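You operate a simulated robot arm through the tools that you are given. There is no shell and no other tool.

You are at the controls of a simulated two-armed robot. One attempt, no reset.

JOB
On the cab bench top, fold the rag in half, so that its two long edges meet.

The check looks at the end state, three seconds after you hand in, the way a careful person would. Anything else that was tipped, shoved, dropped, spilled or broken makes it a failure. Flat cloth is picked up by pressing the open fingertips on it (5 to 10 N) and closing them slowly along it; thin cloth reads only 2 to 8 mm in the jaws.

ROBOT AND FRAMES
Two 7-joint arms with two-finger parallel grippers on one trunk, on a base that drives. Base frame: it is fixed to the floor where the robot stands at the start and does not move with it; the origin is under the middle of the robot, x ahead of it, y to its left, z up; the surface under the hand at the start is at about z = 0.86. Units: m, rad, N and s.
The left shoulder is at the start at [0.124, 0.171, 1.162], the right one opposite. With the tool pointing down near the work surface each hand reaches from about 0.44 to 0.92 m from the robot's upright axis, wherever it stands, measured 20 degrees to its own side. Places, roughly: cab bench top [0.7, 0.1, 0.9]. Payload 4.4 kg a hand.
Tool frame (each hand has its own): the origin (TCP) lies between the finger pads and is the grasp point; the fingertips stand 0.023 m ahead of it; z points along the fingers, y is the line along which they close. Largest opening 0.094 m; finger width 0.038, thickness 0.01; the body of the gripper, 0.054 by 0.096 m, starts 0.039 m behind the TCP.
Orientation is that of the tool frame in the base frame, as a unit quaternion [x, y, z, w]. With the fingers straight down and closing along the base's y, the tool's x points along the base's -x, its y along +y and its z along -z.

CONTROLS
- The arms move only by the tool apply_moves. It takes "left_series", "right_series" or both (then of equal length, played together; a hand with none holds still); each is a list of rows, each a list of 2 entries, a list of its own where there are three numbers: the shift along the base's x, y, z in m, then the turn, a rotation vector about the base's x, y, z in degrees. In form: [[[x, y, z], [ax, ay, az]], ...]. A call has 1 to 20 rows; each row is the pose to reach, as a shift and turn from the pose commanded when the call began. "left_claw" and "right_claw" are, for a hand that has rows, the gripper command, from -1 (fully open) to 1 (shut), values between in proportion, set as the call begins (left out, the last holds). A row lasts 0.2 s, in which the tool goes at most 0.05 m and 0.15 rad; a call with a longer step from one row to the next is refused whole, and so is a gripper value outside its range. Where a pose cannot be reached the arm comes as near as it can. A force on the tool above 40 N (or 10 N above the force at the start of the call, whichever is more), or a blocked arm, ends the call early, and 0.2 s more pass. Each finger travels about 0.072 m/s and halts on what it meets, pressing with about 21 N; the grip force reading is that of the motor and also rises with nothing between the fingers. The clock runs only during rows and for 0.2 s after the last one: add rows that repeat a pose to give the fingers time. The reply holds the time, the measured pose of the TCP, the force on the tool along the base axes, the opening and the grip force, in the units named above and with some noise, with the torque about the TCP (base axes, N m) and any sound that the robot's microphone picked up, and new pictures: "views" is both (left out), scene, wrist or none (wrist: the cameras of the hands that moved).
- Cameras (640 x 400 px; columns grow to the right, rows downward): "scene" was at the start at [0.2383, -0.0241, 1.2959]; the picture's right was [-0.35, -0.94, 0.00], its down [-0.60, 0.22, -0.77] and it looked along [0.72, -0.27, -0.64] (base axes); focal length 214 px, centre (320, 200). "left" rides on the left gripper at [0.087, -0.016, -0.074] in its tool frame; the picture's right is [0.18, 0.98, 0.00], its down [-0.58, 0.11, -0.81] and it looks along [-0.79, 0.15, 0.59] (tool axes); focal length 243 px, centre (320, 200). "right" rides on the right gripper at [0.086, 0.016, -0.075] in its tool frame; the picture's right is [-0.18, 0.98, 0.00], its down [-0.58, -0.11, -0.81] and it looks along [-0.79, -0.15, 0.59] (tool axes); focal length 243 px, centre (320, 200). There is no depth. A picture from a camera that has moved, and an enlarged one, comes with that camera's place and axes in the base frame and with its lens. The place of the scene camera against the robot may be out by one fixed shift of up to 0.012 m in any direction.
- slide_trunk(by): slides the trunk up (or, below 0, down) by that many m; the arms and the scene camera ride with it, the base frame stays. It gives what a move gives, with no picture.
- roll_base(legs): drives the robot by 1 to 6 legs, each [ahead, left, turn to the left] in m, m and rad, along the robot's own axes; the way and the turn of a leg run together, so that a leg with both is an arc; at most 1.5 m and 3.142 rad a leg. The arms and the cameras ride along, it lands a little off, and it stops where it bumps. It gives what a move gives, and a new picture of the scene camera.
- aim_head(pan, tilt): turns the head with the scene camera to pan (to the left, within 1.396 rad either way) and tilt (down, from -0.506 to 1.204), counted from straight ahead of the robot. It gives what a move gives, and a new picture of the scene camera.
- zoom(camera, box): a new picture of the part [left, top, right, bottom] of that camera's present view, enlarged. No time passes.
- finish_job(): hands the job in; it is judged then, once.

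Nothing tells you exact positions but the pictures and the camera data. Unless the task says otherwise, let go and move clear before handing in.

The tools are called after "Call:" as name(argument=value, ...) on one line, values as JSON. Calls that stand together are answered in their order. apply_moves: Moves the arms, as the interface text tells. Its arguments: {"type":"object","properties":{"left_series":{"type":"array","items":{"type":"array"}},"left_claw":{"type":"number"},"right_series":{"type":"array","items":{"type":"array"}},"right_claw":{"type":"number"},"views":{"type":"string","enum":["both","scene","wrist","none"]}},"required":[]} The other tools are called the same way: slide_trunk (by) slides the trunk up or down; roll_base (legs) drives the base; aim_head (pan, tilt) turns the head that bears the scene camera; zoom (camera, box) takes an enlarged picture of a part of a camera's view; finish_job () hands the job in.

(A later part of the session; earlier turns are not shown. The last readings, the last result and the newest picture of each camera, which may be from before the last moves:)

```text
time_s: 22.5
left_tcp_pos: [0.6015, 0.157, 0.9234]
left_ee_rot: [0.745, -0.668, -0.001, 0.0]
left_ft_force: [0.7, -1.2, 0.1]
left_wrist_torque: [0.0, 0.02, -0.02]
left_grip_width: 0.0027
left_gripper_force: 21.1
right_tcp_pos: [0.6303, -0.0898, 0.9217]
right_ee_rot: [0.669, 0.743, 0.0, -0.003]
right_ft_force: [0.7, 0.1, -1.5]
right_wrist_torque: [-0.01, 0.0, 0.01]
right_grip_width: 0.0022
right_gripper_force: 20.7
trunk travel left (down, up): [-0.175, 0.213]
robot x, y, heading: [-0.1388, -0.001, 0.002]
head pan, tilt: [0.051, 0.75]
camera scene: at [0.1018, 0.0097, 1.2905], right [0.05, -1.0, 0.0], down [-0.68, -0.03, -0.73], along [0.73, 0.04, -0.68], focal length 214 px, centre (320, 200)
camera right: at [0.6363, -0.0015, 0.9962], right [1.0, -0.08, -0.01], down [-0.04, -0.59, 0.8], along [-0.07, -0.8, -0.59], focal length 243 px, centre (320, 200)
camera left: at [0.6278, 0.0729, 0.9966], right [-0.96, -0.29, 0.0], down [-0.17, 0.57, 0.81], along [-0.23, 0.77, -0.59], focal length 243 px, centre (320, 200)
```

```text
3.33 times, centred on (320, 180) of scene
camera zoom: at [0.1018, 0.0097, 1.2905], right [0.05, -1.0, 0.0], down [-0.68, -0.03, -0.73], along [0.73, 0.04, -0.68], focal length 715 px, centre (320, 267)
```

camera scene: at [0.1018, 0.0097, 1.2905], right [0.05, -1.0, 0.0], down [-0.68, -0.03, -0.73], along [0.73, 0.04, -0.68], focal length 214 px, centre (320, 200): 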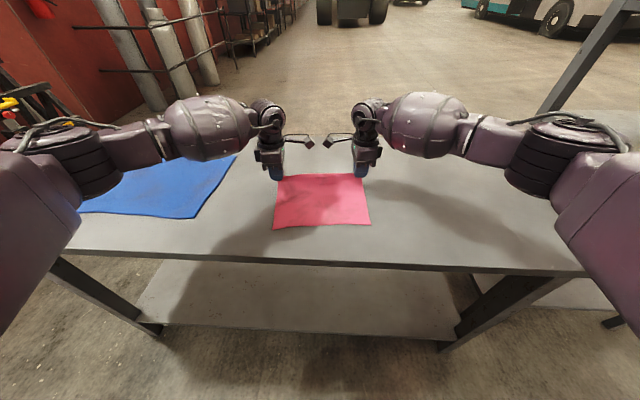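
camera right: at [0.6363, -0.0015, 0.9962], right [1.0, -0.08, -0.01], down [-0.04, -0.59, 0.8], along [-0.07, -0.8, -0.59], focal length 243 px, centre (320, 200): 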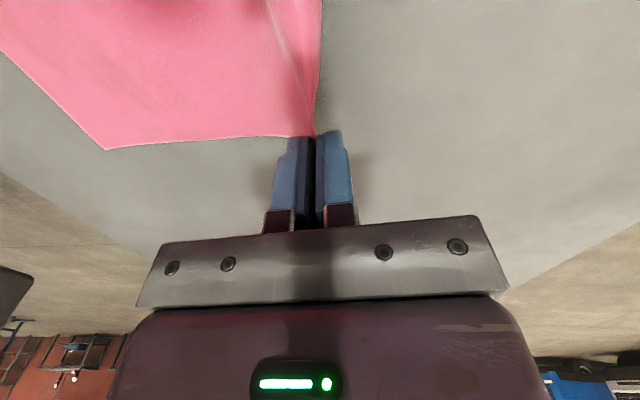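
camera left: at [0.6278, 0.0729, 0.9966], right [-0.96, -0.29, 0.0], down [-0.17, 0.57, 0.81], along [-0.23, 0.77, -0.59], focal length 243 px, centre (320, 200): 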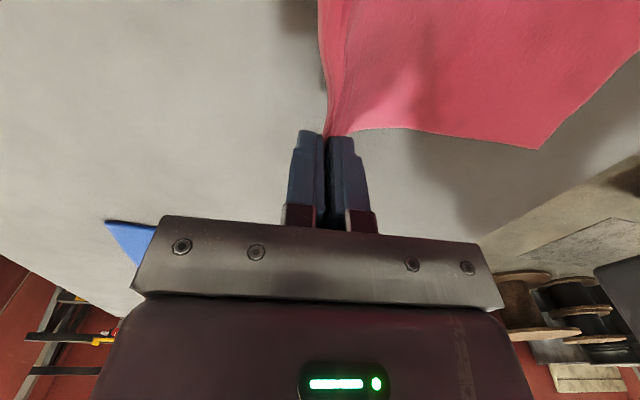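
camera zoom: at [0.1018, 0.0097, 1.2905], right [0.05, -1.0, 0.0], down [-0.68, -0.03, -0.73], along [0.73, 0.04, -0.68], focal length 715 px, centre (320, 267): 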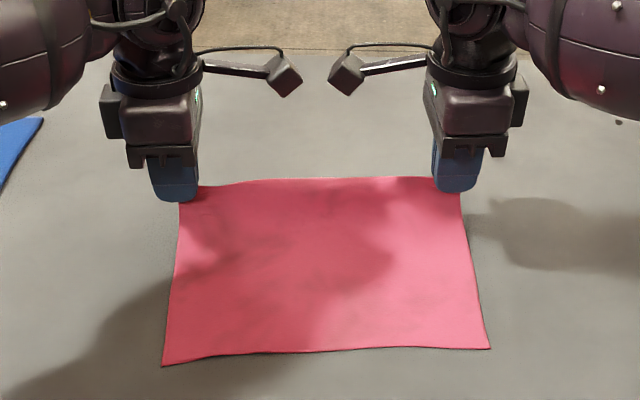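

Both corners are firmly held, and the near edge has crept forward to about x 0.44–0.47. I'll carry the far edge over in a semicircle towards the near edge, tilting the hands as I go, and stop halfway to check.

Call:
apply_moves(left_series=[[[-0.012, -0.0011, 0.01], [0.41, -3.98, 0]], [[-0.0239, -0.0022, 0.017], [0.82, -7.96, 0]], [[-0.0364, -0.0033, 0.0235], [1.33, -12.9, 0]], [[-0.0488, -0.0044, 0.028], [1.85, -17.9, 0]], [[-0.0618, -0.0056, 0.03], [2.31, -22.4, 0]], [[-0.0747, -0.0068, 0.0305], [2.77, -26.9, 0]], [[-0.0747, -0.0068, 0.0305], [2.77, -26.9, 0]]], right_series=[[[-0.012, -0.0011, 0.01], [0.41, -3.98, 0]], [[-0.0239, -0.0022, 0.017], [0.82, -7.96, 0]], [[-0.0364, -0.0033, 0.0235], [1.33, -12.9, 0]], [[-0.0488, -0.0044, 0.028], [1.85, -17.9, 0]], [[-0.0618, -0.0056, 0.03], [2.31, -22.4, 0]], [[-0.0747, -0.0068, 0.0305], [2.77, -26.9, 0]], [[-0.0747, -0.0068, 0.0305], [2.77, -26.9, 0]]], views="both")

Call:
zoom(camera="scene", box=[240, 120, 400, 240])

```text
time_s: 24.1
left_tcp_pos: [0.5286, 0.1495, 0.9536]
left_ee_rot: [0.723, -0.65, 0.158, -0.173]
left_ft_force: [0.6, -0.5, -0.6]
left_wrist_torque: [-0.05, 0.03, 0.04]
left_grip_width: 0.0024
left_gripper_force: 21.0
right_tcp_pos: [0.5545, -0.097, 0.9534]
right_ee_rot: [0.65, 0.723, 0.173, 0.155]
right_ft_force: [0.8, 2.0, -0.7]
right_wrist_torque: [0.0, 0.02, 0.02]
right_grip_width: 0.0024
right_gripper_force: 20.8
trunk travel left (down, up): [-0.175, 0.213]
robot x, y, heading: [-0.14, 0.0011, -0.001]
head pan, tilt: [0.051, 0.75]
camera scene: at [0.1015, 0.0097, 1.2906], right [0.05, -1.0, 0.0], down [-0.68, -0.03, -0.73], along [0.73, 0.04, -0.68], focal length 214 px, centre (320, 200)
camera right: at [0.526, -0.0115, 1.0269], right [0.89, -0.09, 0.44], down [-0.4, -0.63, 0.67], along [0.22, -0.77, -0.6], focal length 243 px, centre (320, 200)
camera left: at [0.518, 0.0628, 1.0267], right [-0.85, -0.28, -0.45], down [-0.52, 0.53, 0.67], along [0.05, 0.8, -0.6], focal length 243 px, centre (320, 200)
```

scene: 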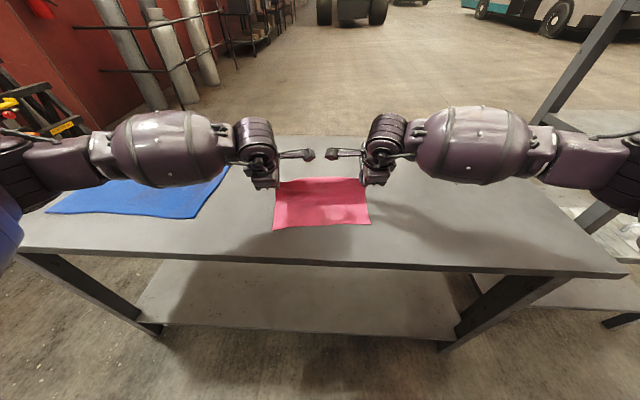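
right: 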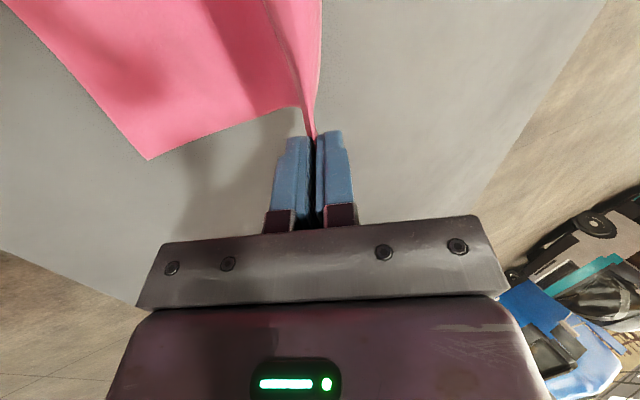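
left: 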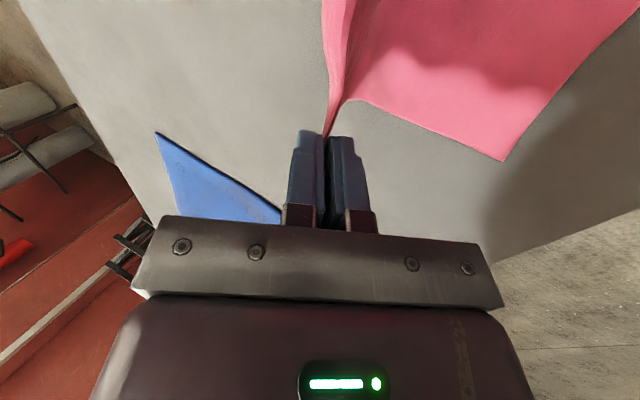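

```text
3.33 times, centred on (320, 180) of scene
camera zoom: at [0.1015, 0.0097, 1.2906], right [0.05, -1.0, 0.0], down [-0.68, -0.03, -0.73], along [0.73, 0.04, -0.68], focal length 715 px, centre (320, 267)
```

zoom: 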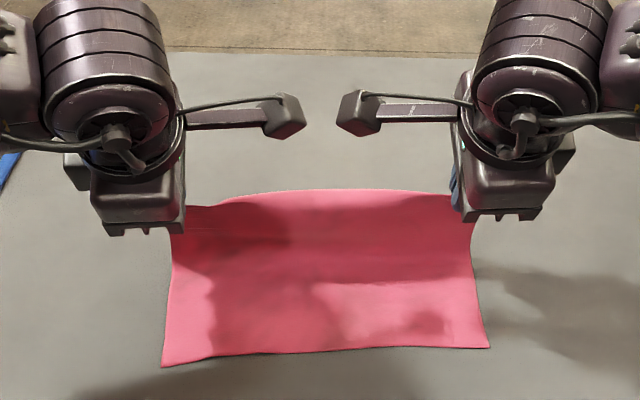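

The fold is going well: the near edge hasn't moved (D≈(0.438, 0.143), C≈(0.470, -0.109)) and both grips hold. I'll carry on over and down to just above the near edge.

Call:
apply_moves(left_series=[[[-0.0129, -0.0012, -0.0025], [0.46, -4.48, 0]], [[-0.0264, -0.0024, -0.006], [0.92, -8.95, 0]], [[-0.0378, -0.0034, -0.012], [1.39, -13.4, 0]], [[-0.0498, -0.0045, -0.0205], [1.85, -17.9, 0]], [[-0.0573, -0.0052, -0.029], [1.85, -17.9, 0]], [[-0.0647, -0.0059, -0.0385], [1.85, -17.9, 0]], [[-0.0697, -0.0063, -0.0455], [1.85, -17.9, 0]], [[-0.0747, -0.0068, -0.0525], [1.85, -17.9, 0]], [[-0.0747, -0.0068, -0.0525], [1.85, -17.9, 0]]], right_series=[[[-0.0129, -0.0012, -0.0025], [0.46, -4.48, 0]], [[-0.0264, -0.0024, -0.006], [0.92, -8.95, 0]], [[-0.0378, -0.0034, -0.012], [1.39, -13.4, 0]], [[-0.0498, -0.0045, -0.0205], [1.85, -17.9, 0]], [[-0.0573, -0.0052, -0.029], [1.85, -17.9, 0]], [[-0.0647, -0.0059, -0.0385], [1.85, -17.9, 0]], [[-0.0697, -0.0063, -0.0455], [1.85, -17.9, 0]], [[-0.0747, -0.0068, -0.0525], [1.85, -17.9, 0]], [[-0.0747, -0.0068, -0.0525], [1.85, -17.9, 0]]], views="both")

Call:
zoom(camera="scene", box=[240, 140, 400, 260])

```text
time_s: 26.1
left_tcp_pos: [0.4529, 0.1433, 0.9021]
left_ee_rot: [0.688, -0.617, 0.258, -0.283]
left_ft_force: [0.6, -1.1, -0.9]
left_wrist_torque: [0.02, 0.03, -0.03]
left_grip_width: 0.0024
left_gripper_force: 20.4
right_tcp_pos: [0.4803, -0.1046, 0.901]
right_ee_rot: [0.618, 0.687, 0.284, 0.255]
right_ft_force: [-0.1, 0.0, -0.3]
right_wrist_torque: [-0.03, 0.06, 0.03]
right_grip_width: 0.0023
right_gripper_force: 21.0
trunk travel left (down, up): [-0.175, 0.213]
robot x, y, heading: [-0.1403, -0.0008, 0.003]
head pan, tilt: [0.051, 0.75]
camera scene: at [0.1011, 0.0097, 1.2907], right [0.05, -1.0, 0.0], down [-0.68, -0.03, -0.73], along [0.73, 0.04, -0.68], focal length 214 px, centre (320, 200)
camera right: at [0.4295, -0.0212, 0.9653], right [0.71, -0.11, 0.69], down [-0.58, -0.65, 0.5], along [0.39, -0.75, -0.53], focal length 243 px, centre (320, 200)
camera left: at [0.4208, 0.0536, 0.9654], right [-0.67, -0.26, -0.69], down [-0.71, 0.51, 0.49], along [0.23, 0.82, -0.53], focal length 243 px, centre (320, 200)
```

scene: 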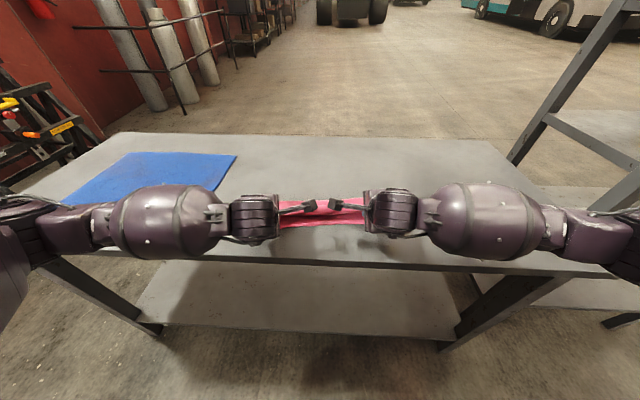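
right: 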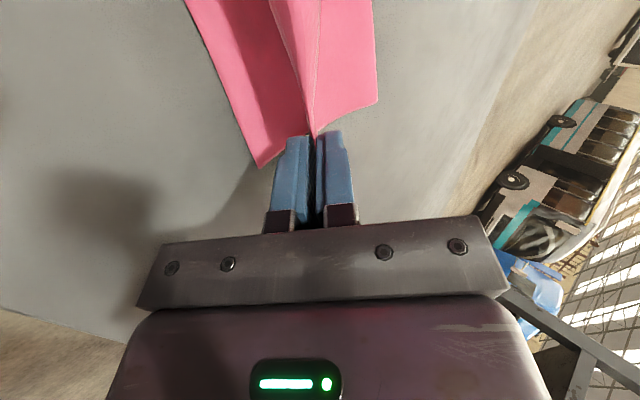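
left: 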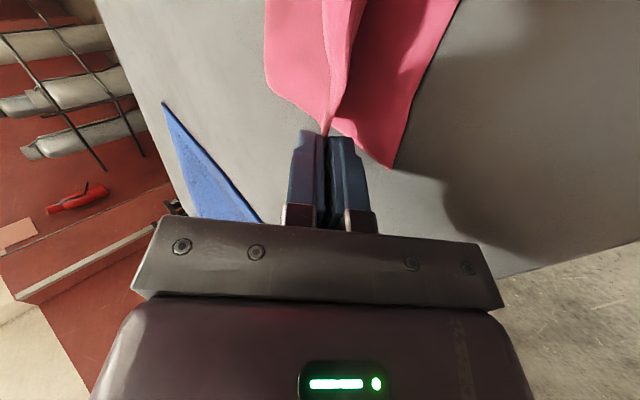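

```text
3.33 times, centred on (320, 200) of scene
camera zoom: at [0.1011, 0.0097, 1.2907], right [0.05, -1.0, 0.0], down [-0.68, -0.03, -0.73], along [0.73, 0.04, -0.68], focal length 715 px, centre (320, 200)
```

zoom: 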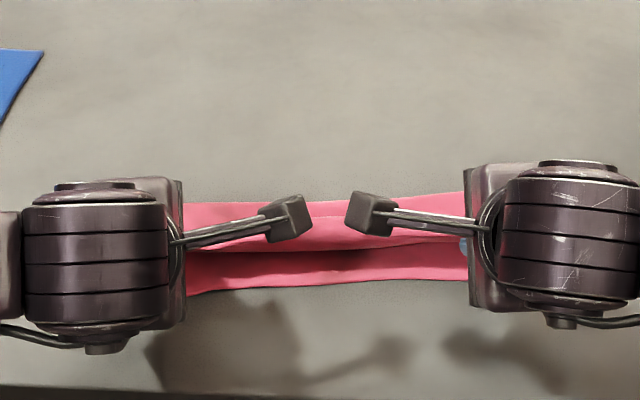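

The top edge is now just above the near edge. I'll lower the last centimetre so the held edge lands beside it.

Call:
apply_moves(left_series=[[[-0.003, -0.0003, -0.004], [0, 0, 0]], [[-0.006, -0.0005, -0.008], [0, 0, 0]], [[-0.007, -0.0006, -0.011], [0, 0, 0]], [[-0.007, -0.0006, -0.0125], [0, 0, 0]], [[-0.007, -0.0006, -0.0125], [0, 0, 0]]], right_series=[[[-0.003, -0.0003, -0.004], [0, 0, 0]], [[-0.006, -0.0005, -0.008], [0, 0, 0]], [[-0.007, -0.0006, -0.011], [0, 0, 0]], [[-0.007, -0.0006, -0.0125], [0, 0, 0]], [[-0.007, -0.0006, -0.0125], [0, 0, 0]]], views="both")

Call:
zoom(camera="scene", box=[240, 140, 400, 260])

```text
time_s: 27.3
left_tcp_pos: [0.4448, 0.1409, 0.8882]
left_ee_rot: [0.688, -0.617, 0.257, -0.283]
left_ft_force: [0.1, -0.3, -0.7]
left_wrist_torque: [0.01, 0.05, -0.02]
left_grip_width: 0.0027
left_gripper_force: 20.9
right_tcp_pos: [0.4724, -0.1038, 0.889]
right_ee_rot: [0.618, 0.688, 0.284, 0.255]
right_ft_force: [-0.1, 0.4, 0.5]
right_wrist_torque: [-0.04, 0.04, -0.01]
right_grip_width: 0.0023
right_gripper_force: 20.9
trunk travel left (down, up): [-0.175, 0.213]
robot x, y, heading: [-0.1354, 0.0029, -0.001]
head pan, tilt: [0.051, 0.75]
camera scene: at [0.1012, 0.0097, 1.2907], right [0.05, -1.0, 0.0], down [-0.68, -0.03, -0.73], along [0.73, 0.04, -0.68], focal length 214 px, centre (320, 200)
camera right: at [0.4218, -0.0213, 0.9525], right [0.71, -0.11, 0.69], down [-0.58, -0.65, 0.5], along [0.39, -0.75, -0.53], focal length 243 px, centre (320, 200)
camera left: at [0.4136, 0.0524, 0.9519], right [-0.67, -0.26, -0.69], down [-0.7, 0.51, 0.49], along [0.23, 0.82, -0.53], focal length 243 px, centre (320, 200)
```

scene: 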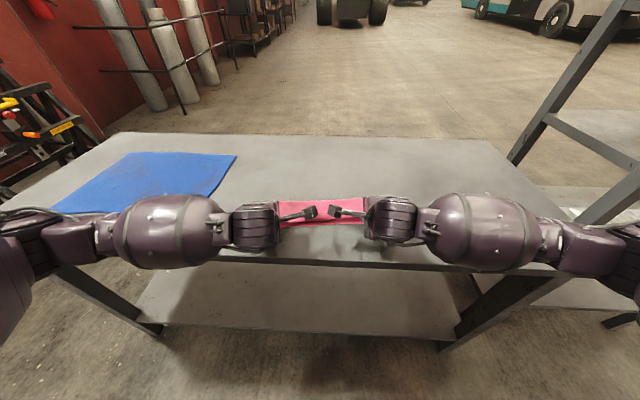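
right: 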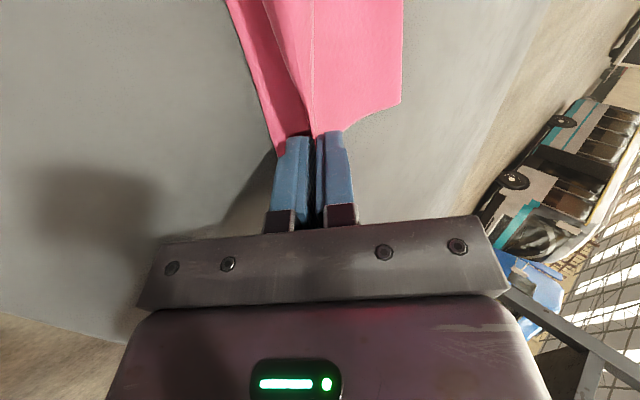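
left: 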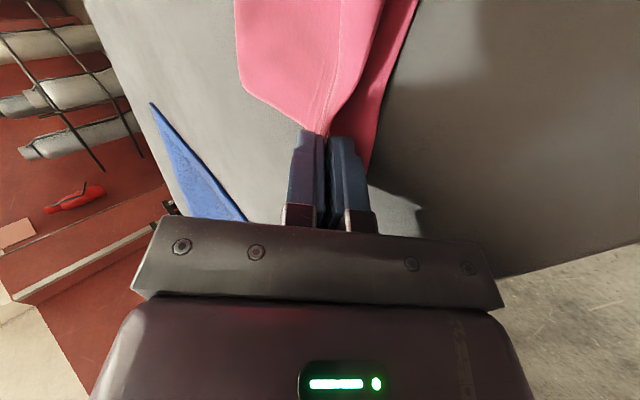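

```text
3.33 times, centred on (320, 200) of scene
camera zoom: at [0.1012, 0.0097, 1.2907], right [0.05, -1.0, 0.0], down [-0.68, -0.03, -0.73], along [0.73, 0.04, -0.68], focal length 715 px, centre (320, 200)
```

zoom: 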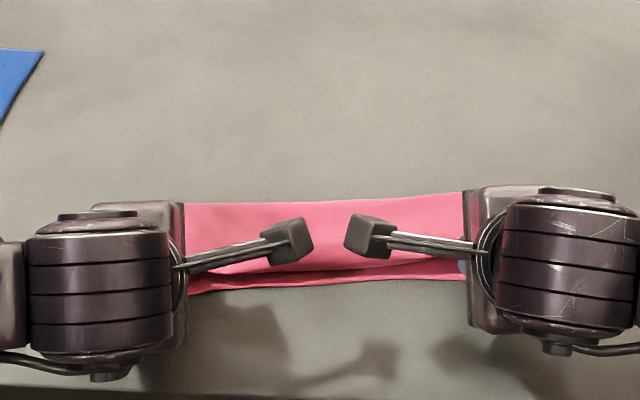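

The held edge is down near the bench. I'll zoom in to judge the gap between the top edge and the near edge before releasing.

Call:
zoom(camera="scene", box=[280, 190, 364, 236])

Call:
zoom(camera="left", box=[220, 0, 460, 150])

Call:
zoom(camera="right", box=[200, 0, 440, 150])

```text
7.62 times, centred on (322, 213) of scene
camera zoom: at [0.1012, 0.0097, 1.2907], right [0.05, -1.0, 0.0], down [-0.68, -0.03, -0.73], along [0.73, 0.04, -0.68], focal length 1634 px, centre (305, 101)
```

zoom: 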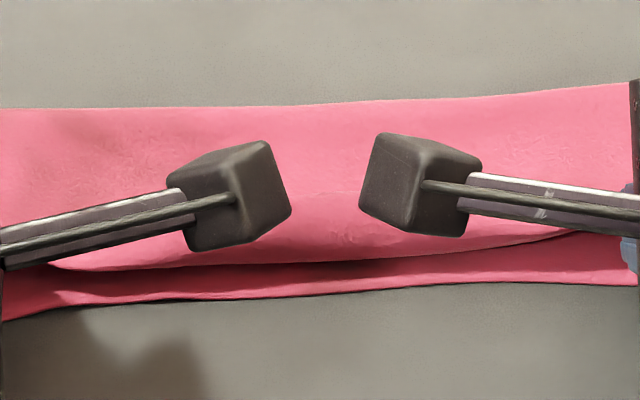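

```text
2.67 times, centred on (340, 75) of left
camera zoom: at [0.4136, 0.0524, 0.9519], right [-0.67, -0.26, -0.69], down [-0.7, 0.51, 0.49], along [0.23, 0.82, -0.53], focal length 647 px, centre (267, 533)
```

zoom: 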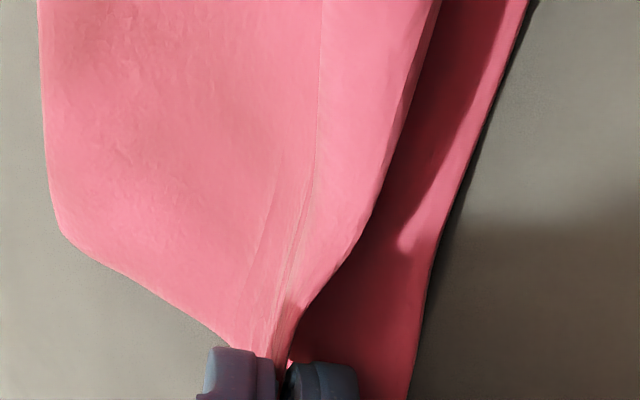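

```text
2.67 times, centred on (320, 75) of right
camera zoom: at [0.4218, -0.0213, 0.9525], right [0.71, -0.11, 0.69], down [-0.58, -0.65, 0.5], along [0.39, -0.75, -0.53], focal length 647 px, centre (320, 533)
```

zoom: 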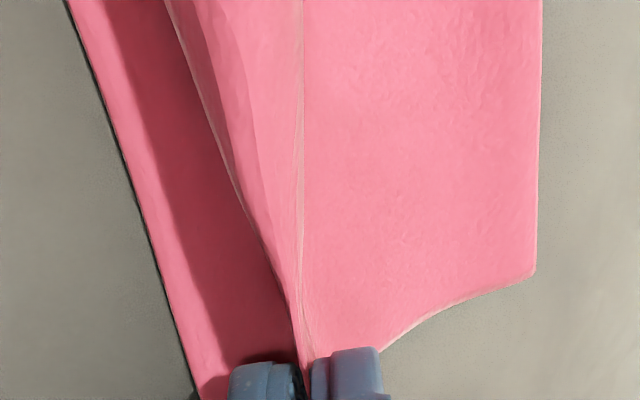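

I need to tell which line is the free edge and which is the crest of the pinch, so I'll zoom in closer.

Call:
zoom(camera="left", box=[290, 40, 390, 140])

Call:
zoom(camera="right", box=[260, 30, 360, 140])

Call:
zoom(camera="left", box=[260, 0, 440, 70])

```text
4.00 times, centred on (340, 90) of left
camera zoom: at [0.4136, 0.0524, 0.9519], right [-0.67, -0.26, -0.69], down [-0.7, 0.51, 0.49], along [0.23, 0.82, -0.53], focal length 970 px, centre (240, 640)
```

zoom: 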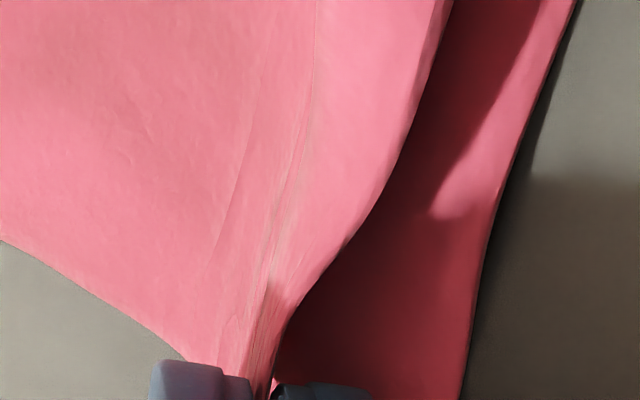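

```text
3.64 times, centred on (310, 85) of right
camera zoom: at [0.4218, -0.0213, 0.9525], right [0.71, -0.11, 0.69], down [-0.58, -0.65, 0.5], along [0.39, -0.75, -0.53], focal length 882 px, centre (356, 618)
```

zoom: 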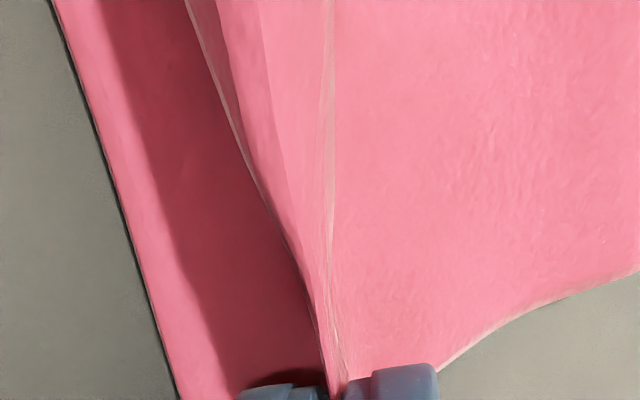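

```text
3.56 times, centred on (350, 35) of left
camera zoom: at [0.4136, 0.0524, 0.9519], right [-0.67, -0.26, -0.69], down [-0.7, 0.51, 0.49], along [0.23, 0.82, -0.53], focal length 863 px, centre (213, 787)
```

zoom: 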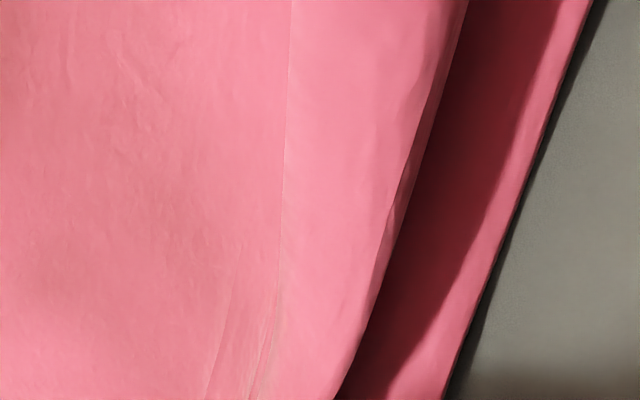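

The pinch is a hairpin: the last ~1.5 cm of the held edge is folded back on top. I'll open the jaws a little while rising slightly and watch whether it springs open.

Call:
apply_moves(left_series=[[[0, 0, 0.003], [0, 0, 0]], [[0, 0, 0.006], [0, 0, 0]], [[0, 0, 0.006], [0, 0, 0]], [[0, 0, 0.006], [0, 0, 0]]], right_series=[[[0, 0, 0.003], [0, 0, 0]], [[0, 0, 0.006], [0, 0, 0]], [[0, 0, 0.006], [0, 0, 0]], [[0, 0, 0.006], [0, 0, 0]]], left_claw=0.65, right_claw=0.65, views="wrist")

Call:
zoom(camera="left", box=[220, 0, 460, 150])

Call:
zoom(camera="right", box=[200, 0, 440, 150])

Call:
zoom(camera="scene", box=[280, 190, 364, 236])

```text
time_s: 28.3
left_tcp_pos: [0.4458, 0.1421, 0.8941]
left_ee_rot: [0.687, -0.617, 0.257, -0.284]
left_ft_force: [-0.2, -0.5, -0.1]
left_wrist_torque: [-0.03, -0.02, 0.01]
left_grip_width: 0.0164
left_gripper_force: 0.0
right_tcp_pos: [0.4725, -0.1041, 0.8944]
right_ee_rot: [0.618, 0.687, 0.284, 0.255]
right_ft_force: [-0.5, 0.9, 0.4]
right_wrist_torque: [-0.03, -0.01, 0.02]
right_grip_width: 0.0163
right_gripper_force: 0.0
trunk travel left (down, up): [-0.175, 0.213]
robot x, y, heading: [-0.1388, 0.0003, -0.006]
head pan, tilt: [0.051, 0.75]
camera right: at [0.4214, -0.0212, 0.9585], right [0.71, -0.11, 0.69], down [-0.58, -0.65, 0.5], along [0.39, -0.75, -0.53], focal length 243 px, centre (320, 200)
camera left: at [0.4137, 0.0529, 0.958], right [-0.67, -0.26, -0.69], down [-0.7, 0.51, 0.49], along [0.23, 0.82, -0.53], focal length 243 px, centre (320, 200)
```

right: 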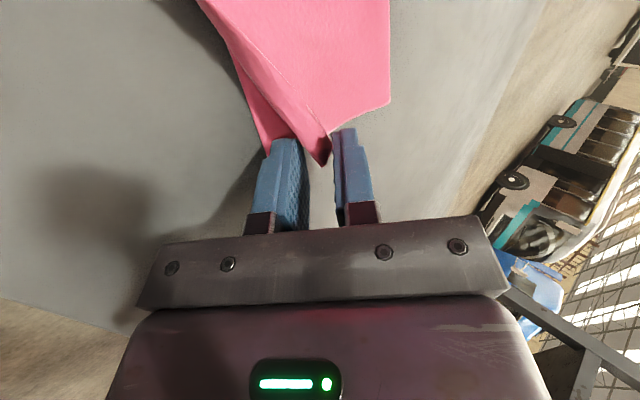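
left: 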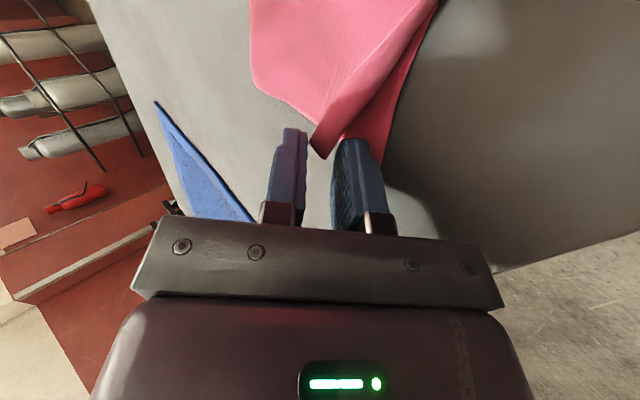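

```text
2.67 times, centred on (340, 75) of left
camera zoom: at [0.4137, 0.0529, 0.958], right [-0.67, -0.26, -0.69], down [-0.7, 0.51, 0.49], along [0.23, 0.82, -0.53], focal length 647 px, centre (267, 533)
```

zoom: 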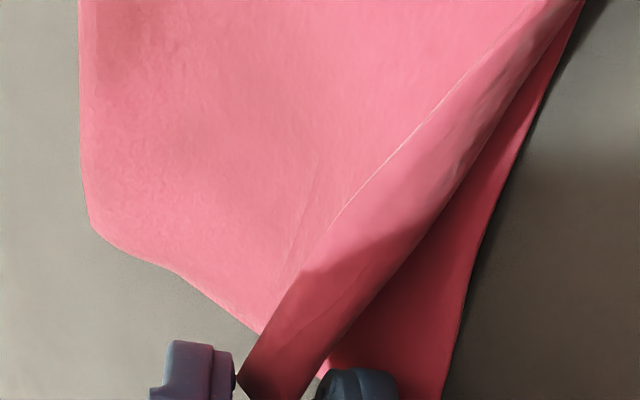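

```text
2.67 times, centred on (320, 75) of right
camera zoom: at [0.4214, -0.0212, 0.9585], right [0.71, -0.11, 0.69], down [-0.58, -0.65, 0.5], along [0.39, -0.75, -0.53], focal length 647 px, centre (320, 533)
```

zoom: 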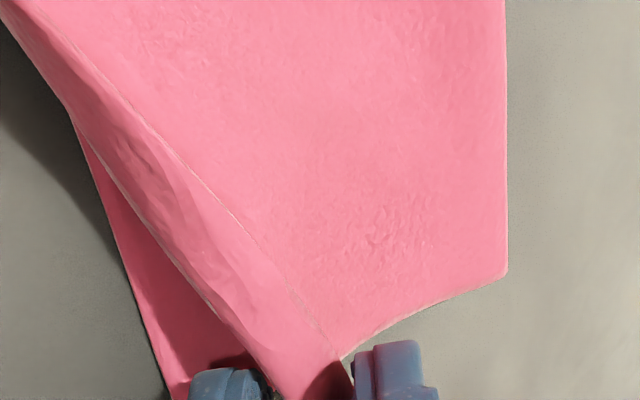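

```text
7.62 times, centred on (322, 213) of scene
camera zoom: at [0.1012, 0.0097, 1.2907], right [0.05, -1.0, 0.0], down [-0.68, -0.03, -0.73], along [0.73, 0.04, -0.68], focal length 1634 px, centre (305, 101)
```

zoom: 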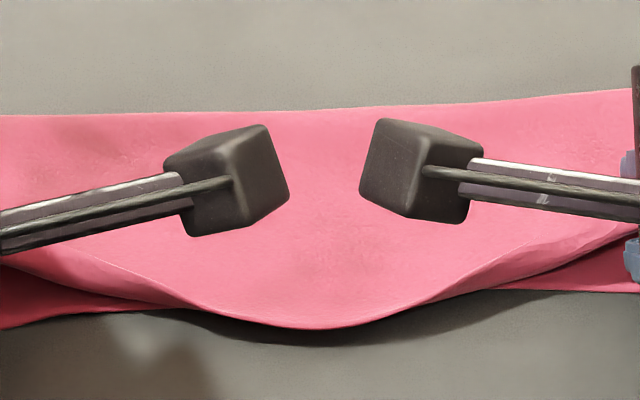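

On release the middle sprang open, and it now overhangs the near edge by about 1.5 cm. The two corners are still turned back on top. I'll withdraw the fingers along their own axis, off the cloth, and look again.

Call:
apply_moves(left_series=[[[-0.007, -0.0007, 0.0075], [0, 0, 0]], [[-0.014, -0.0014, 0.015], [0, 0, 0]], [[-0.025, -0.0025, 0.026], [0, 0, 0]], [[-0.04, -0.004, 0.042], [0, 0, 0]], [[-0.055, -0.0055, 0.06], [0, 0, 0]], [[-0.06, -0.006, 0.09], [0, 0, 0]], [[-0.06, 0.02, 0.13], [0, 0, 0]], [[-0.06, 0.06, 0.15], [0, 0, 0]], [[-0.06, 0.1, 0.15], [0, 0, 0]]], right_series=[[[-0.007, -0.0007, 0.0075], [0, 0, 0]], [[-0.014, -0.0014, 0.015], [0, 0, 0]], [[-0.025, -0.0025, 0.026], [0, 0, 0]], [[-0.04, -0.004, 0.042], [0, 0, 0]], [[-0.055, -0.0055, 0.06], [0, 0, 0]], [[-0.06, -0.006, 0.09], [0, 0, 0]], [[-0.06, -0.03, 0.13], [0, 0, 0]], [[-0.06, -0.07, 0.15], [0, 0, 0]], [[-0.06, -0.11, 0.15], [0, 0, 0]]], views="scene")

Call:
zoom(camera="scene", box=[260, 180, 384, 250])

```text
time_s: 30.3
left_tcp_pos: [0.3977, 0.2455, 1.0428]
left_ee_rot: [0.688, -0.617, 0.257, -0.284]
left_ft_force: [-0.2, 0.8, 0.9]
left_wrist_torque: [0.01, 0.02, 0.01]
left_grip_width: 0.0167
left_gripper_force: 0.1
left hand out of reach, approached as far as the arm can: row 8, 9
right_tcp_pos: [0.4107, -0.2146, 1.0469]
right_ee_rot: [0.618, 0.687, 0.284, 0.254]
right_ft_force: [-0.4, 0.3, -0.3]
right_wrist_torque: [0.0, -0.01, 0.01]
right_grip_width: 0.0165
right_gripper_force: 0.0
trunk travel left (down, up): [-0.175, 0.213]
robot x, y, heading: [-0.1423, -0.0007, -0.002]
head pan, tilt: [0.051, 0.75]
camera scene: at [0.1007, 0.0094, 1.2908], right [0.05, -1.0, 0.0], down [-0.68, -0.03, -0.73], along [0.73, 0.04, -0.68], focal length 214 px, centre (320, 200)
```

scene: 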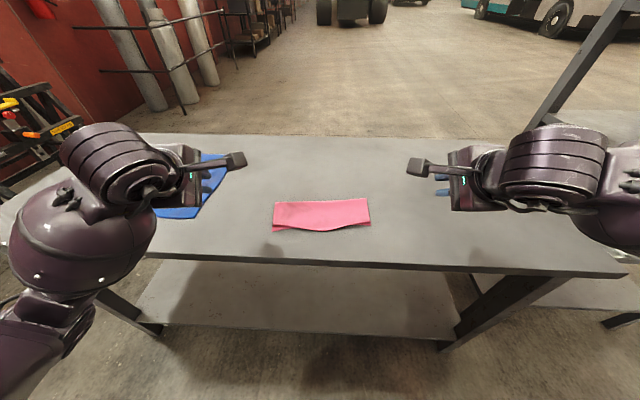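

```text
5.16 times, centred on (322, 215) of scene
camera zoom: at [0.1007, 0.0094, 1.2908], right [0.05, -1.0, 0.0], down [-0.68, -0.03, -0.73], along [0.73, 0.04, -0.68], focal length 1107 px, centre (310, 123)
```

zoom: 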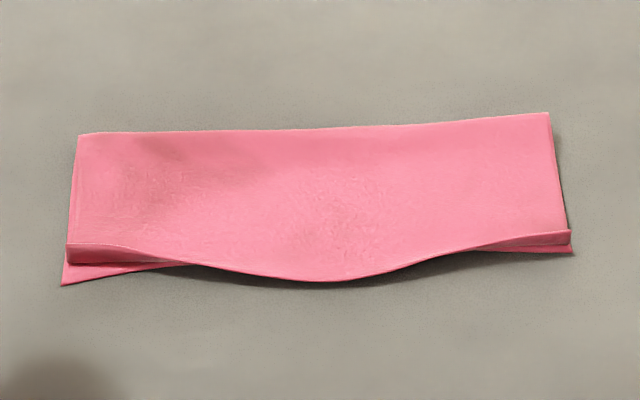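

The fold itself is good. The hems at the two corners stand up as a lip about 1.3 cm high, and the middle overhangs by about 1 cm. I'll straighten the left hand, close it, and topple the left lip towards the near edge by sweeping low from the fold side.

Call:
apply_moves(left_series=[[[0.015, -0.01, 0], [-0.77, 7.46, 0]], [[0.03, -0.025, -0.01], [-1.54, 14.9, 0]], [[0.045, -0.045, -0.02], [-2.31, 22.4, 0]], [[0.06, -0.065, -0.03], [-3.08, 29.8, 0]], [[0.08, -0.085, -0.045], [-3.85, 37.3, 0]], [[0.095, -0.1, -0.06], [-4.62, 44.8, 0]], [[0.104, -0.114, -0.07], [-4.62, 44.8, 0]], [[0.104, -0.114, -0.07], [-4.62, 44.8, 0]]], right_series=[[[0.005, -0.005, 0], [-0.77, 7.46, 0]], [[0.01, -0.01, 0], [-1.54, 14.9, 0]], [[0.015, -0.015, 0], [-2.31, 22.4, 0]], [[0.02, -0.02, 0], [-3.08, 29.8, 0]], [[0.025, -0.025, 0], [-3.85, 37.3, 0]], [[0.03, -0.03, 0], [-4.62, 44.8, 0]], [[0.03, -0.03, 0], [-4.62, 44.8, 0]], [[0.03, -0.03, 0], [-4.62, 44.8, 0]]], left_claw=1, right_claw=1, views="both")

```text
time_s: 32.1
left_tcp_pos: [0.5029, 0.1301, 0.9727]
left_ee_rot: [0.744, -0.668, -0.001, 0.0]
left_ft_force: [-0.5, -0.3, 0.0]
left_wrist_torque: [0.01, -0.02, 0.01]
left_grip_width: 0.0002
left_gripper_force: 21.3
right_tcp_pos: [0.4431, -0.243, 1.0437]
right_ee_rot: [0.669, 0.743, -0.001, -0.003]
right_ft_force: [0.6, 0.1, 0.0]
right_wrist_torque: [0.0, 0.0, 0.02]
right_grip_width: 0.0
right_gripper_force: 21.1
trunk travel left (down, up): [-0.175, 0.213]
robot x, y, heading: [-0.1381, 0.0, 0.002]
head pan, tilt: [0.051, 0.75]
camera scene: at [0.1012, 0.0099, 1.2907], right [0.05, -1.0, 0.0], down [-0.68, -0.03, -0.73], along [0.73, 0.04, -0.68], focal length 214 px, centre (320, 200)
camera right: at [0.4497, -0.1556, 1.1191], right [1.0, -0.08, -0.01], down [-0.04, -0.59, 0.81], along [-0.07, -0.8, -0.59], focal length 243 px, centre (320, 200)
camera left: at [0.5284, 0.0462, 1.0472], right [-0.96, -0.29, 0.0], down [-0.17, 0.57, 0.81], along [-0.23, 0.77, -0.59], focal length 243 px, centre (320, 200)
```

scene: 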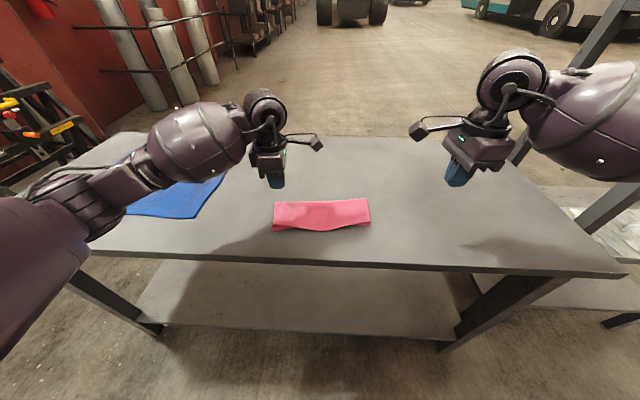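
right: 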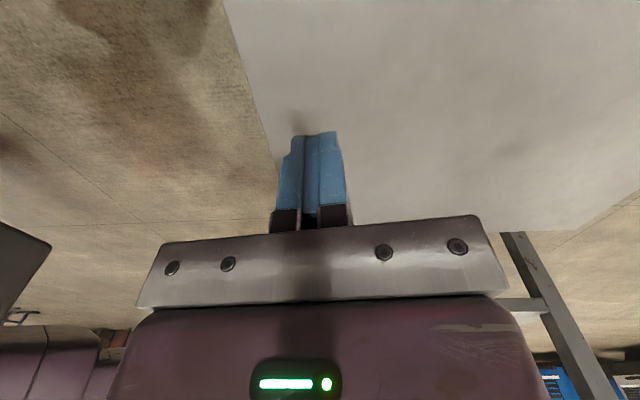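
left: 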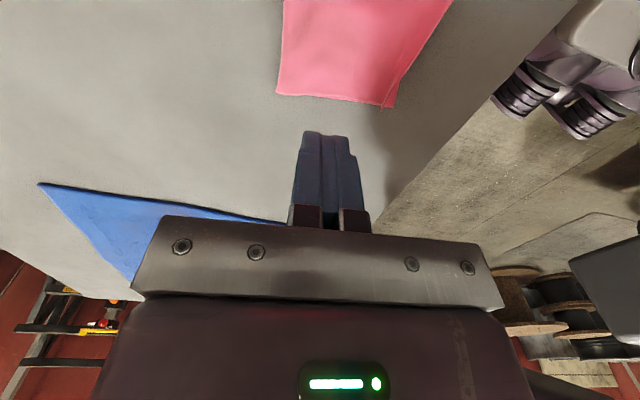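

The left hand is vertical over the fold area. I'll take close views of the rag, then work out the sweep.

Call:
zoom(camera="left", box=[260, 0, 460, 130])

Call:
zoom(camera="scene", box=[260, 180, 384, 250])

```text
3.08 times, centred on (360, 65) of left
camera zoom: at [0.5284, 0.0462, 1.0472], right [-0.96, -0.29, 0.0], down [-0.17, 0.57, 0.81], along [-0.23, 0.77, -0.59], focal length 746 px, centre (197, 615)
```

zoom: 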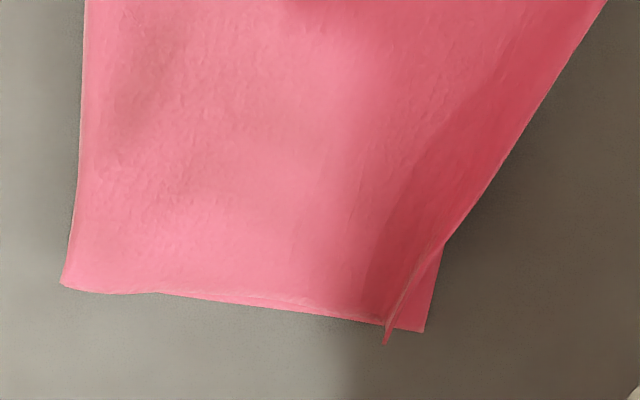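

```text
5.16 times, centred on (322, 215) of scene
camera zoom: at [0.1012, 0.0099, 1.2907], right [0.05, -1.0, 0.0], down [-0.68, -0.03, -0.73], along [0.73, 0.04, -0.68], focal length 1107 px, centre (310, 123)
```

zoom: 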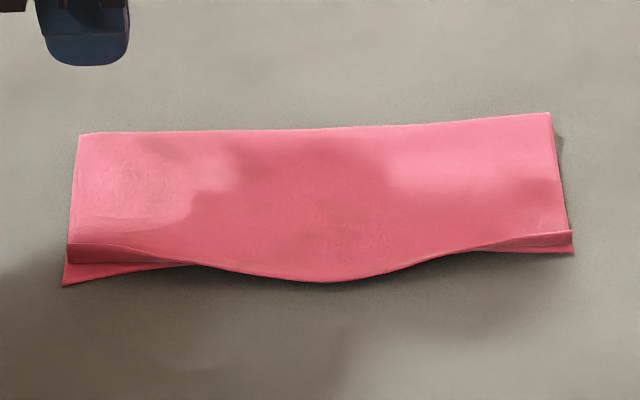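

The lip stands at x≈0.445 along the left corner. I'll come down on its fold side about 4 mm above the cloth, push it over towards the robot, and press it flat.

Call:
apply_moves(left_series=[[[-0.015, 0, -0.02], [0, 0, 0]], [[-0.03, 0, -0.045], [0, 0, 0]], [[-0.03, 0, -0.07], [0, 0, 0]], [[-0.03, 0, -0.0817], [0, 0, 0]], [[-0.03, 0, -0.0817], [0, 0, 0]]], views="wrist")

Call:
zoom(camera="scene", box=[260, 180, 384, 250])

```text
time_s: 33.3
left_tcp_pos: [0.4728, 0.1304, 0.8915]
left_ee_rot: [0.745, -0.667, -0.001, 0.0]
left_ft_force: [-0.1, -0.9, 0.8]
left_wrist_torque: [-0.02, -0.01, -0.01]
left_grip_width: 0.0001
left_gripper_force: 21.4
right_tcp_pos: [0.444, -0.2442, 1.0452]
right_ee_rot: [0.669, 0.743, -0.001, -0.003]
right_ft_force: [-0.1, 0.4, 0.2]
right_wrist_torque: [0.0, -0.05, -0.02]
right_grip_width: 0.0
right_gripper_force: 20.8
trunk travel left (down, up): [-0.175, 0.213]
robot x, y, heading: [-0.1406, -0.0013, -0.002]
head pan, tilt: [0.051, 0.75]
camera left: at [0.4984, 0.0455, 0.9654], right [-0.96, -0.29, 0.0], down [-0.17, 0.57, 0.81], along [-0.23, 0.77, -0.59], focal length 243 px, centre (320, 200)
```

left: 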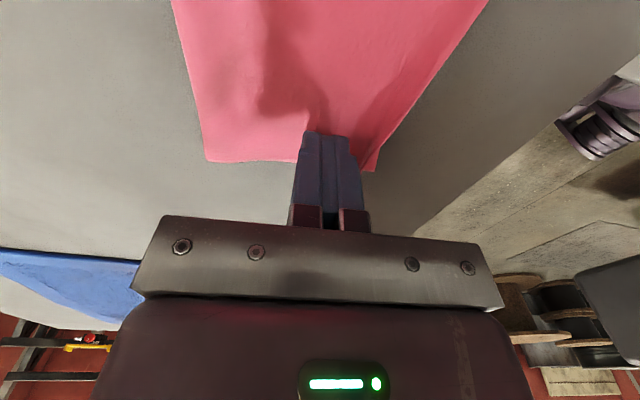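

```text
5.16 times, centred on (322, 215) of scene
camera zoom: at [0.1012, 0.0097, 1.2907], right [0.05, -1.0, 0.0], down [-0.68, -0.03, -0.73], along [0.73, 0.04, -0.68], focal length 1107 px, centre (310, 123)
```

zoom: 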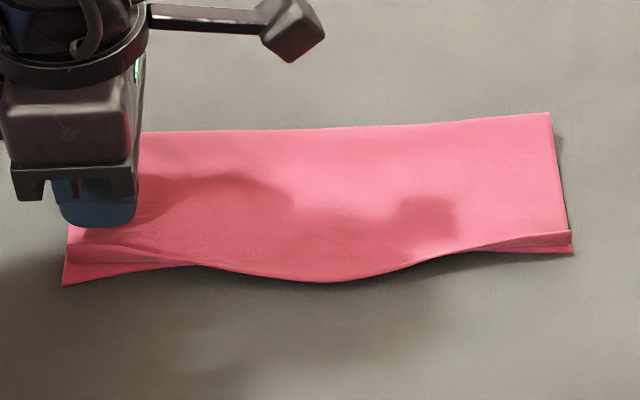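

Perfect placement: the closed fingertips are just behind the standing lip. Now I'll sweep it over slowly.

Call:
apply_moves(left_series=[[[-0.005, -0.0005, 0], [0, 0, 0]], [[-0.01, -0.001, 0], [0, 0, 0]], [[-0.015, -0.0015, 0], [0, 0, 0]], [[-0.02, -0.002, 0], [0, 0, 0]], [[-0.025, -0.0025, 0], [0, 0, 0]], [[-0.03, -0.003, 0], [0, 0, 0]], [[-0.03, -0.003, -0.002], [0, 0, 0]]], views="wrist")

Call:
zoom(camera="scene", box=[260, 180, 384, 250])

Call:
zoom(camera="left", box=[200, 40, 440, 190])

```text
time_s: 34.9
left_tcp_pos: [0.442, 0.1276, 0.888]
left_ee_rot: [0.744, -0.668, 0.0, 0.0]
left_ft_force: [-0.1, -0.4, -0.3]
left_wrist_torque: [0.03, 0.0, 0.02]
left_grip_width: 0.0002
left_gripper_force: 20.7
right_tcp_pos: [0.4444, -0.2444, 1.0447]
right_ee_rot: [0.669, 0.744, -0.001, -0.003]
right_ft_force: [1.0, -0.5, -0.2]
right_wrist_torque: [0.01, -0.02, 0.0]
right_grip_width: 0.0
right_gripper_force: 21.0
trunk travel left (down, up): [-0.175, 0.213]
robot x, y, heading: [-0.1409, -0.002, 0.004]
head pan, tilt: [0.051, 0.75]
camera left: at [0.4679, 0.0435, 0.9623], right [-0.96, -0.29, 0.0], down [-0.17, 0.57, 0.81], along [-0.23, 0.77, -0.59], focal length 243 px, centre (320, 200)
```

left: 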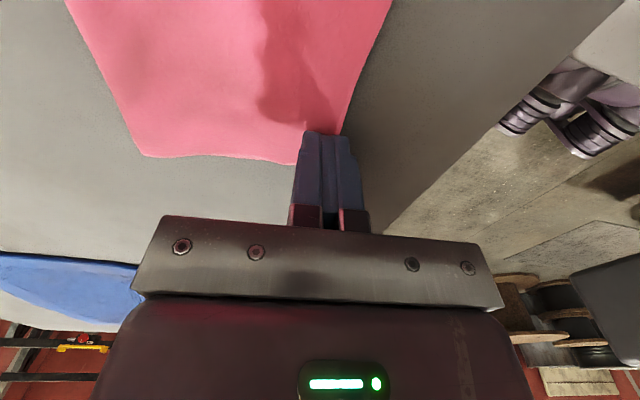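

```text
5.16 times, centred on (322, 215) of scene
camera zoom: at [0.1013, 0.0096, 1.2907], right [0.05, -1.0, 0.0], down [-0.68, -0.03, -0.73], along [0.73, 0.04, -0.68], focal length 1107 px, centre (310, 123)
```

zoom: 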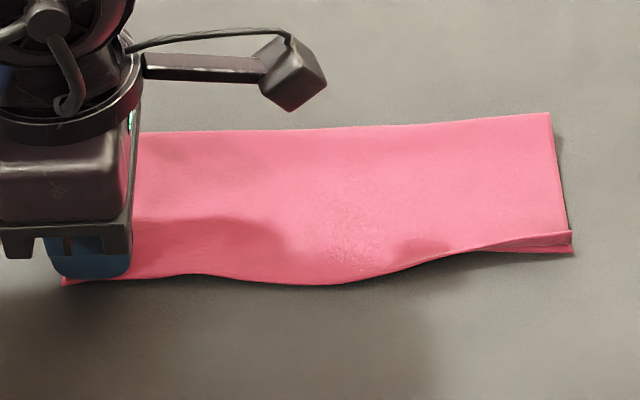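

```text
2.67 times, centred on (320, 115) of left
camera zoom: at [0.4679, 0.0435, 0.9623], right [-0.96, -0.29, 0.0], down [-0.17, 0.57, 0.81], along [-0.23, 0.77, -0.59], focal length 647 px, centre (320, 427)
```

zoom: 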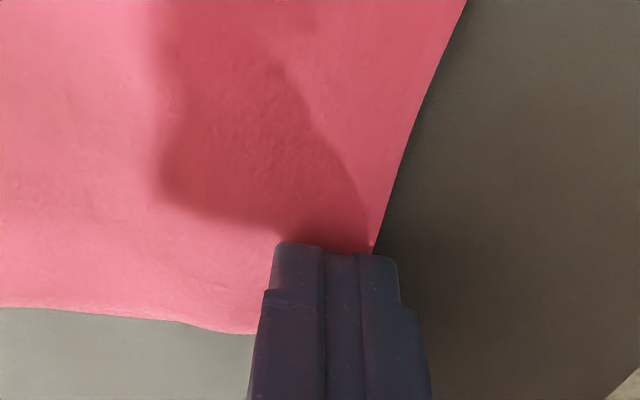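

The left lip has toppled flat and now lines up with the near edge. I'll press it lightly to set it, then lift straight up.

Call:
apply_moves(left_series=[[[0, 0, -0.001], [0, 0, 0]], [[0, 0, -0.002], [0, 0, 0]], [[0, 0, -0.003], [0, 0, 0]], [[0, 0, -0.0035], [0, 0, 0]], [[0, 0, -0.0035], [0, 0, 0]], [[0, 0, -0.0035], [0, 0, 0]]], views="none")

Call:
apply_moves(left_series=[[[0, 0, 0.004], [0, 0, 0]], [[0, 0, 0.012], [0, 0, 0]], [[0, 0, 0.03], [0, 0, 0]], [[0, 0.01, 0.06], [0, 0, 0]], [[0, 0.04, 0.1], [0, 0, 0]], [[0, 0.08, 0.14], [0, 0, 0]], [[0, 0.12, 0.15], [0, 0, 0]]], views="scene")

Call:
zoom(camera="scene", box=[260, 180, 384, 250])

```text
time_s: 36.3
left_tcp_pos: [0.4442, 0.1266, 0.886]
left_ee_rot: [0.745, -0.667, 0.0, 0.0]
left_ft_force: [-0.2, 0.6, 2.7]
left_wrist_torque: [-0.02, 0.0, 0.04]
left_grip_width: 0.0
left_gripper_force: 20.6
right_tcp_pos: [0.4431, -0.2446, 1.0455]
right_ee_rot: [0.669, 0.743, -0.001, -0.003]
right_ft_force: [-1.0, 0.1, 0.4]
right_wrist_torque: [-0.01, 0.0, -0.03]
right_grip_width: 0.0
right_gripper_force: 21.0
trunk travel left (down, up): [-0.175, 0.213]
robot x, y, heading: [-0.1414, 0.0013, 0.0]
head pan, tilt: [0.051, 0.75]
```

```text
refused: row 6 steps farther than a row can; nothing moved
```

```text
5.16 times, centred on (322, 215) of scene
camera zoom: at [0.101, 0.0097, 1.2908], right [0.05, -1.0, 0.0], down [-0.68, -0.03, -0.73], along [0.73, 0.04, -0.68], focal length 1107 px, centre (310, 123)
```

zoom: 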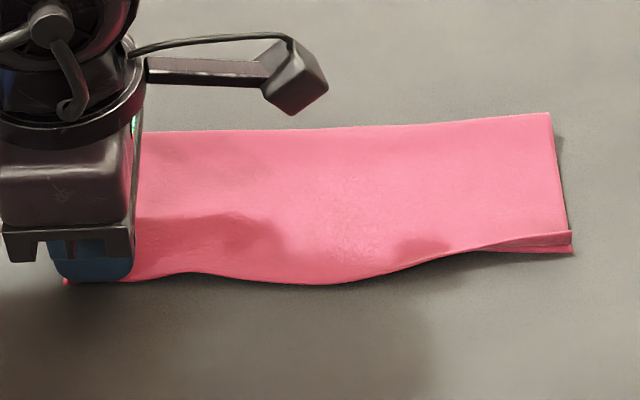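

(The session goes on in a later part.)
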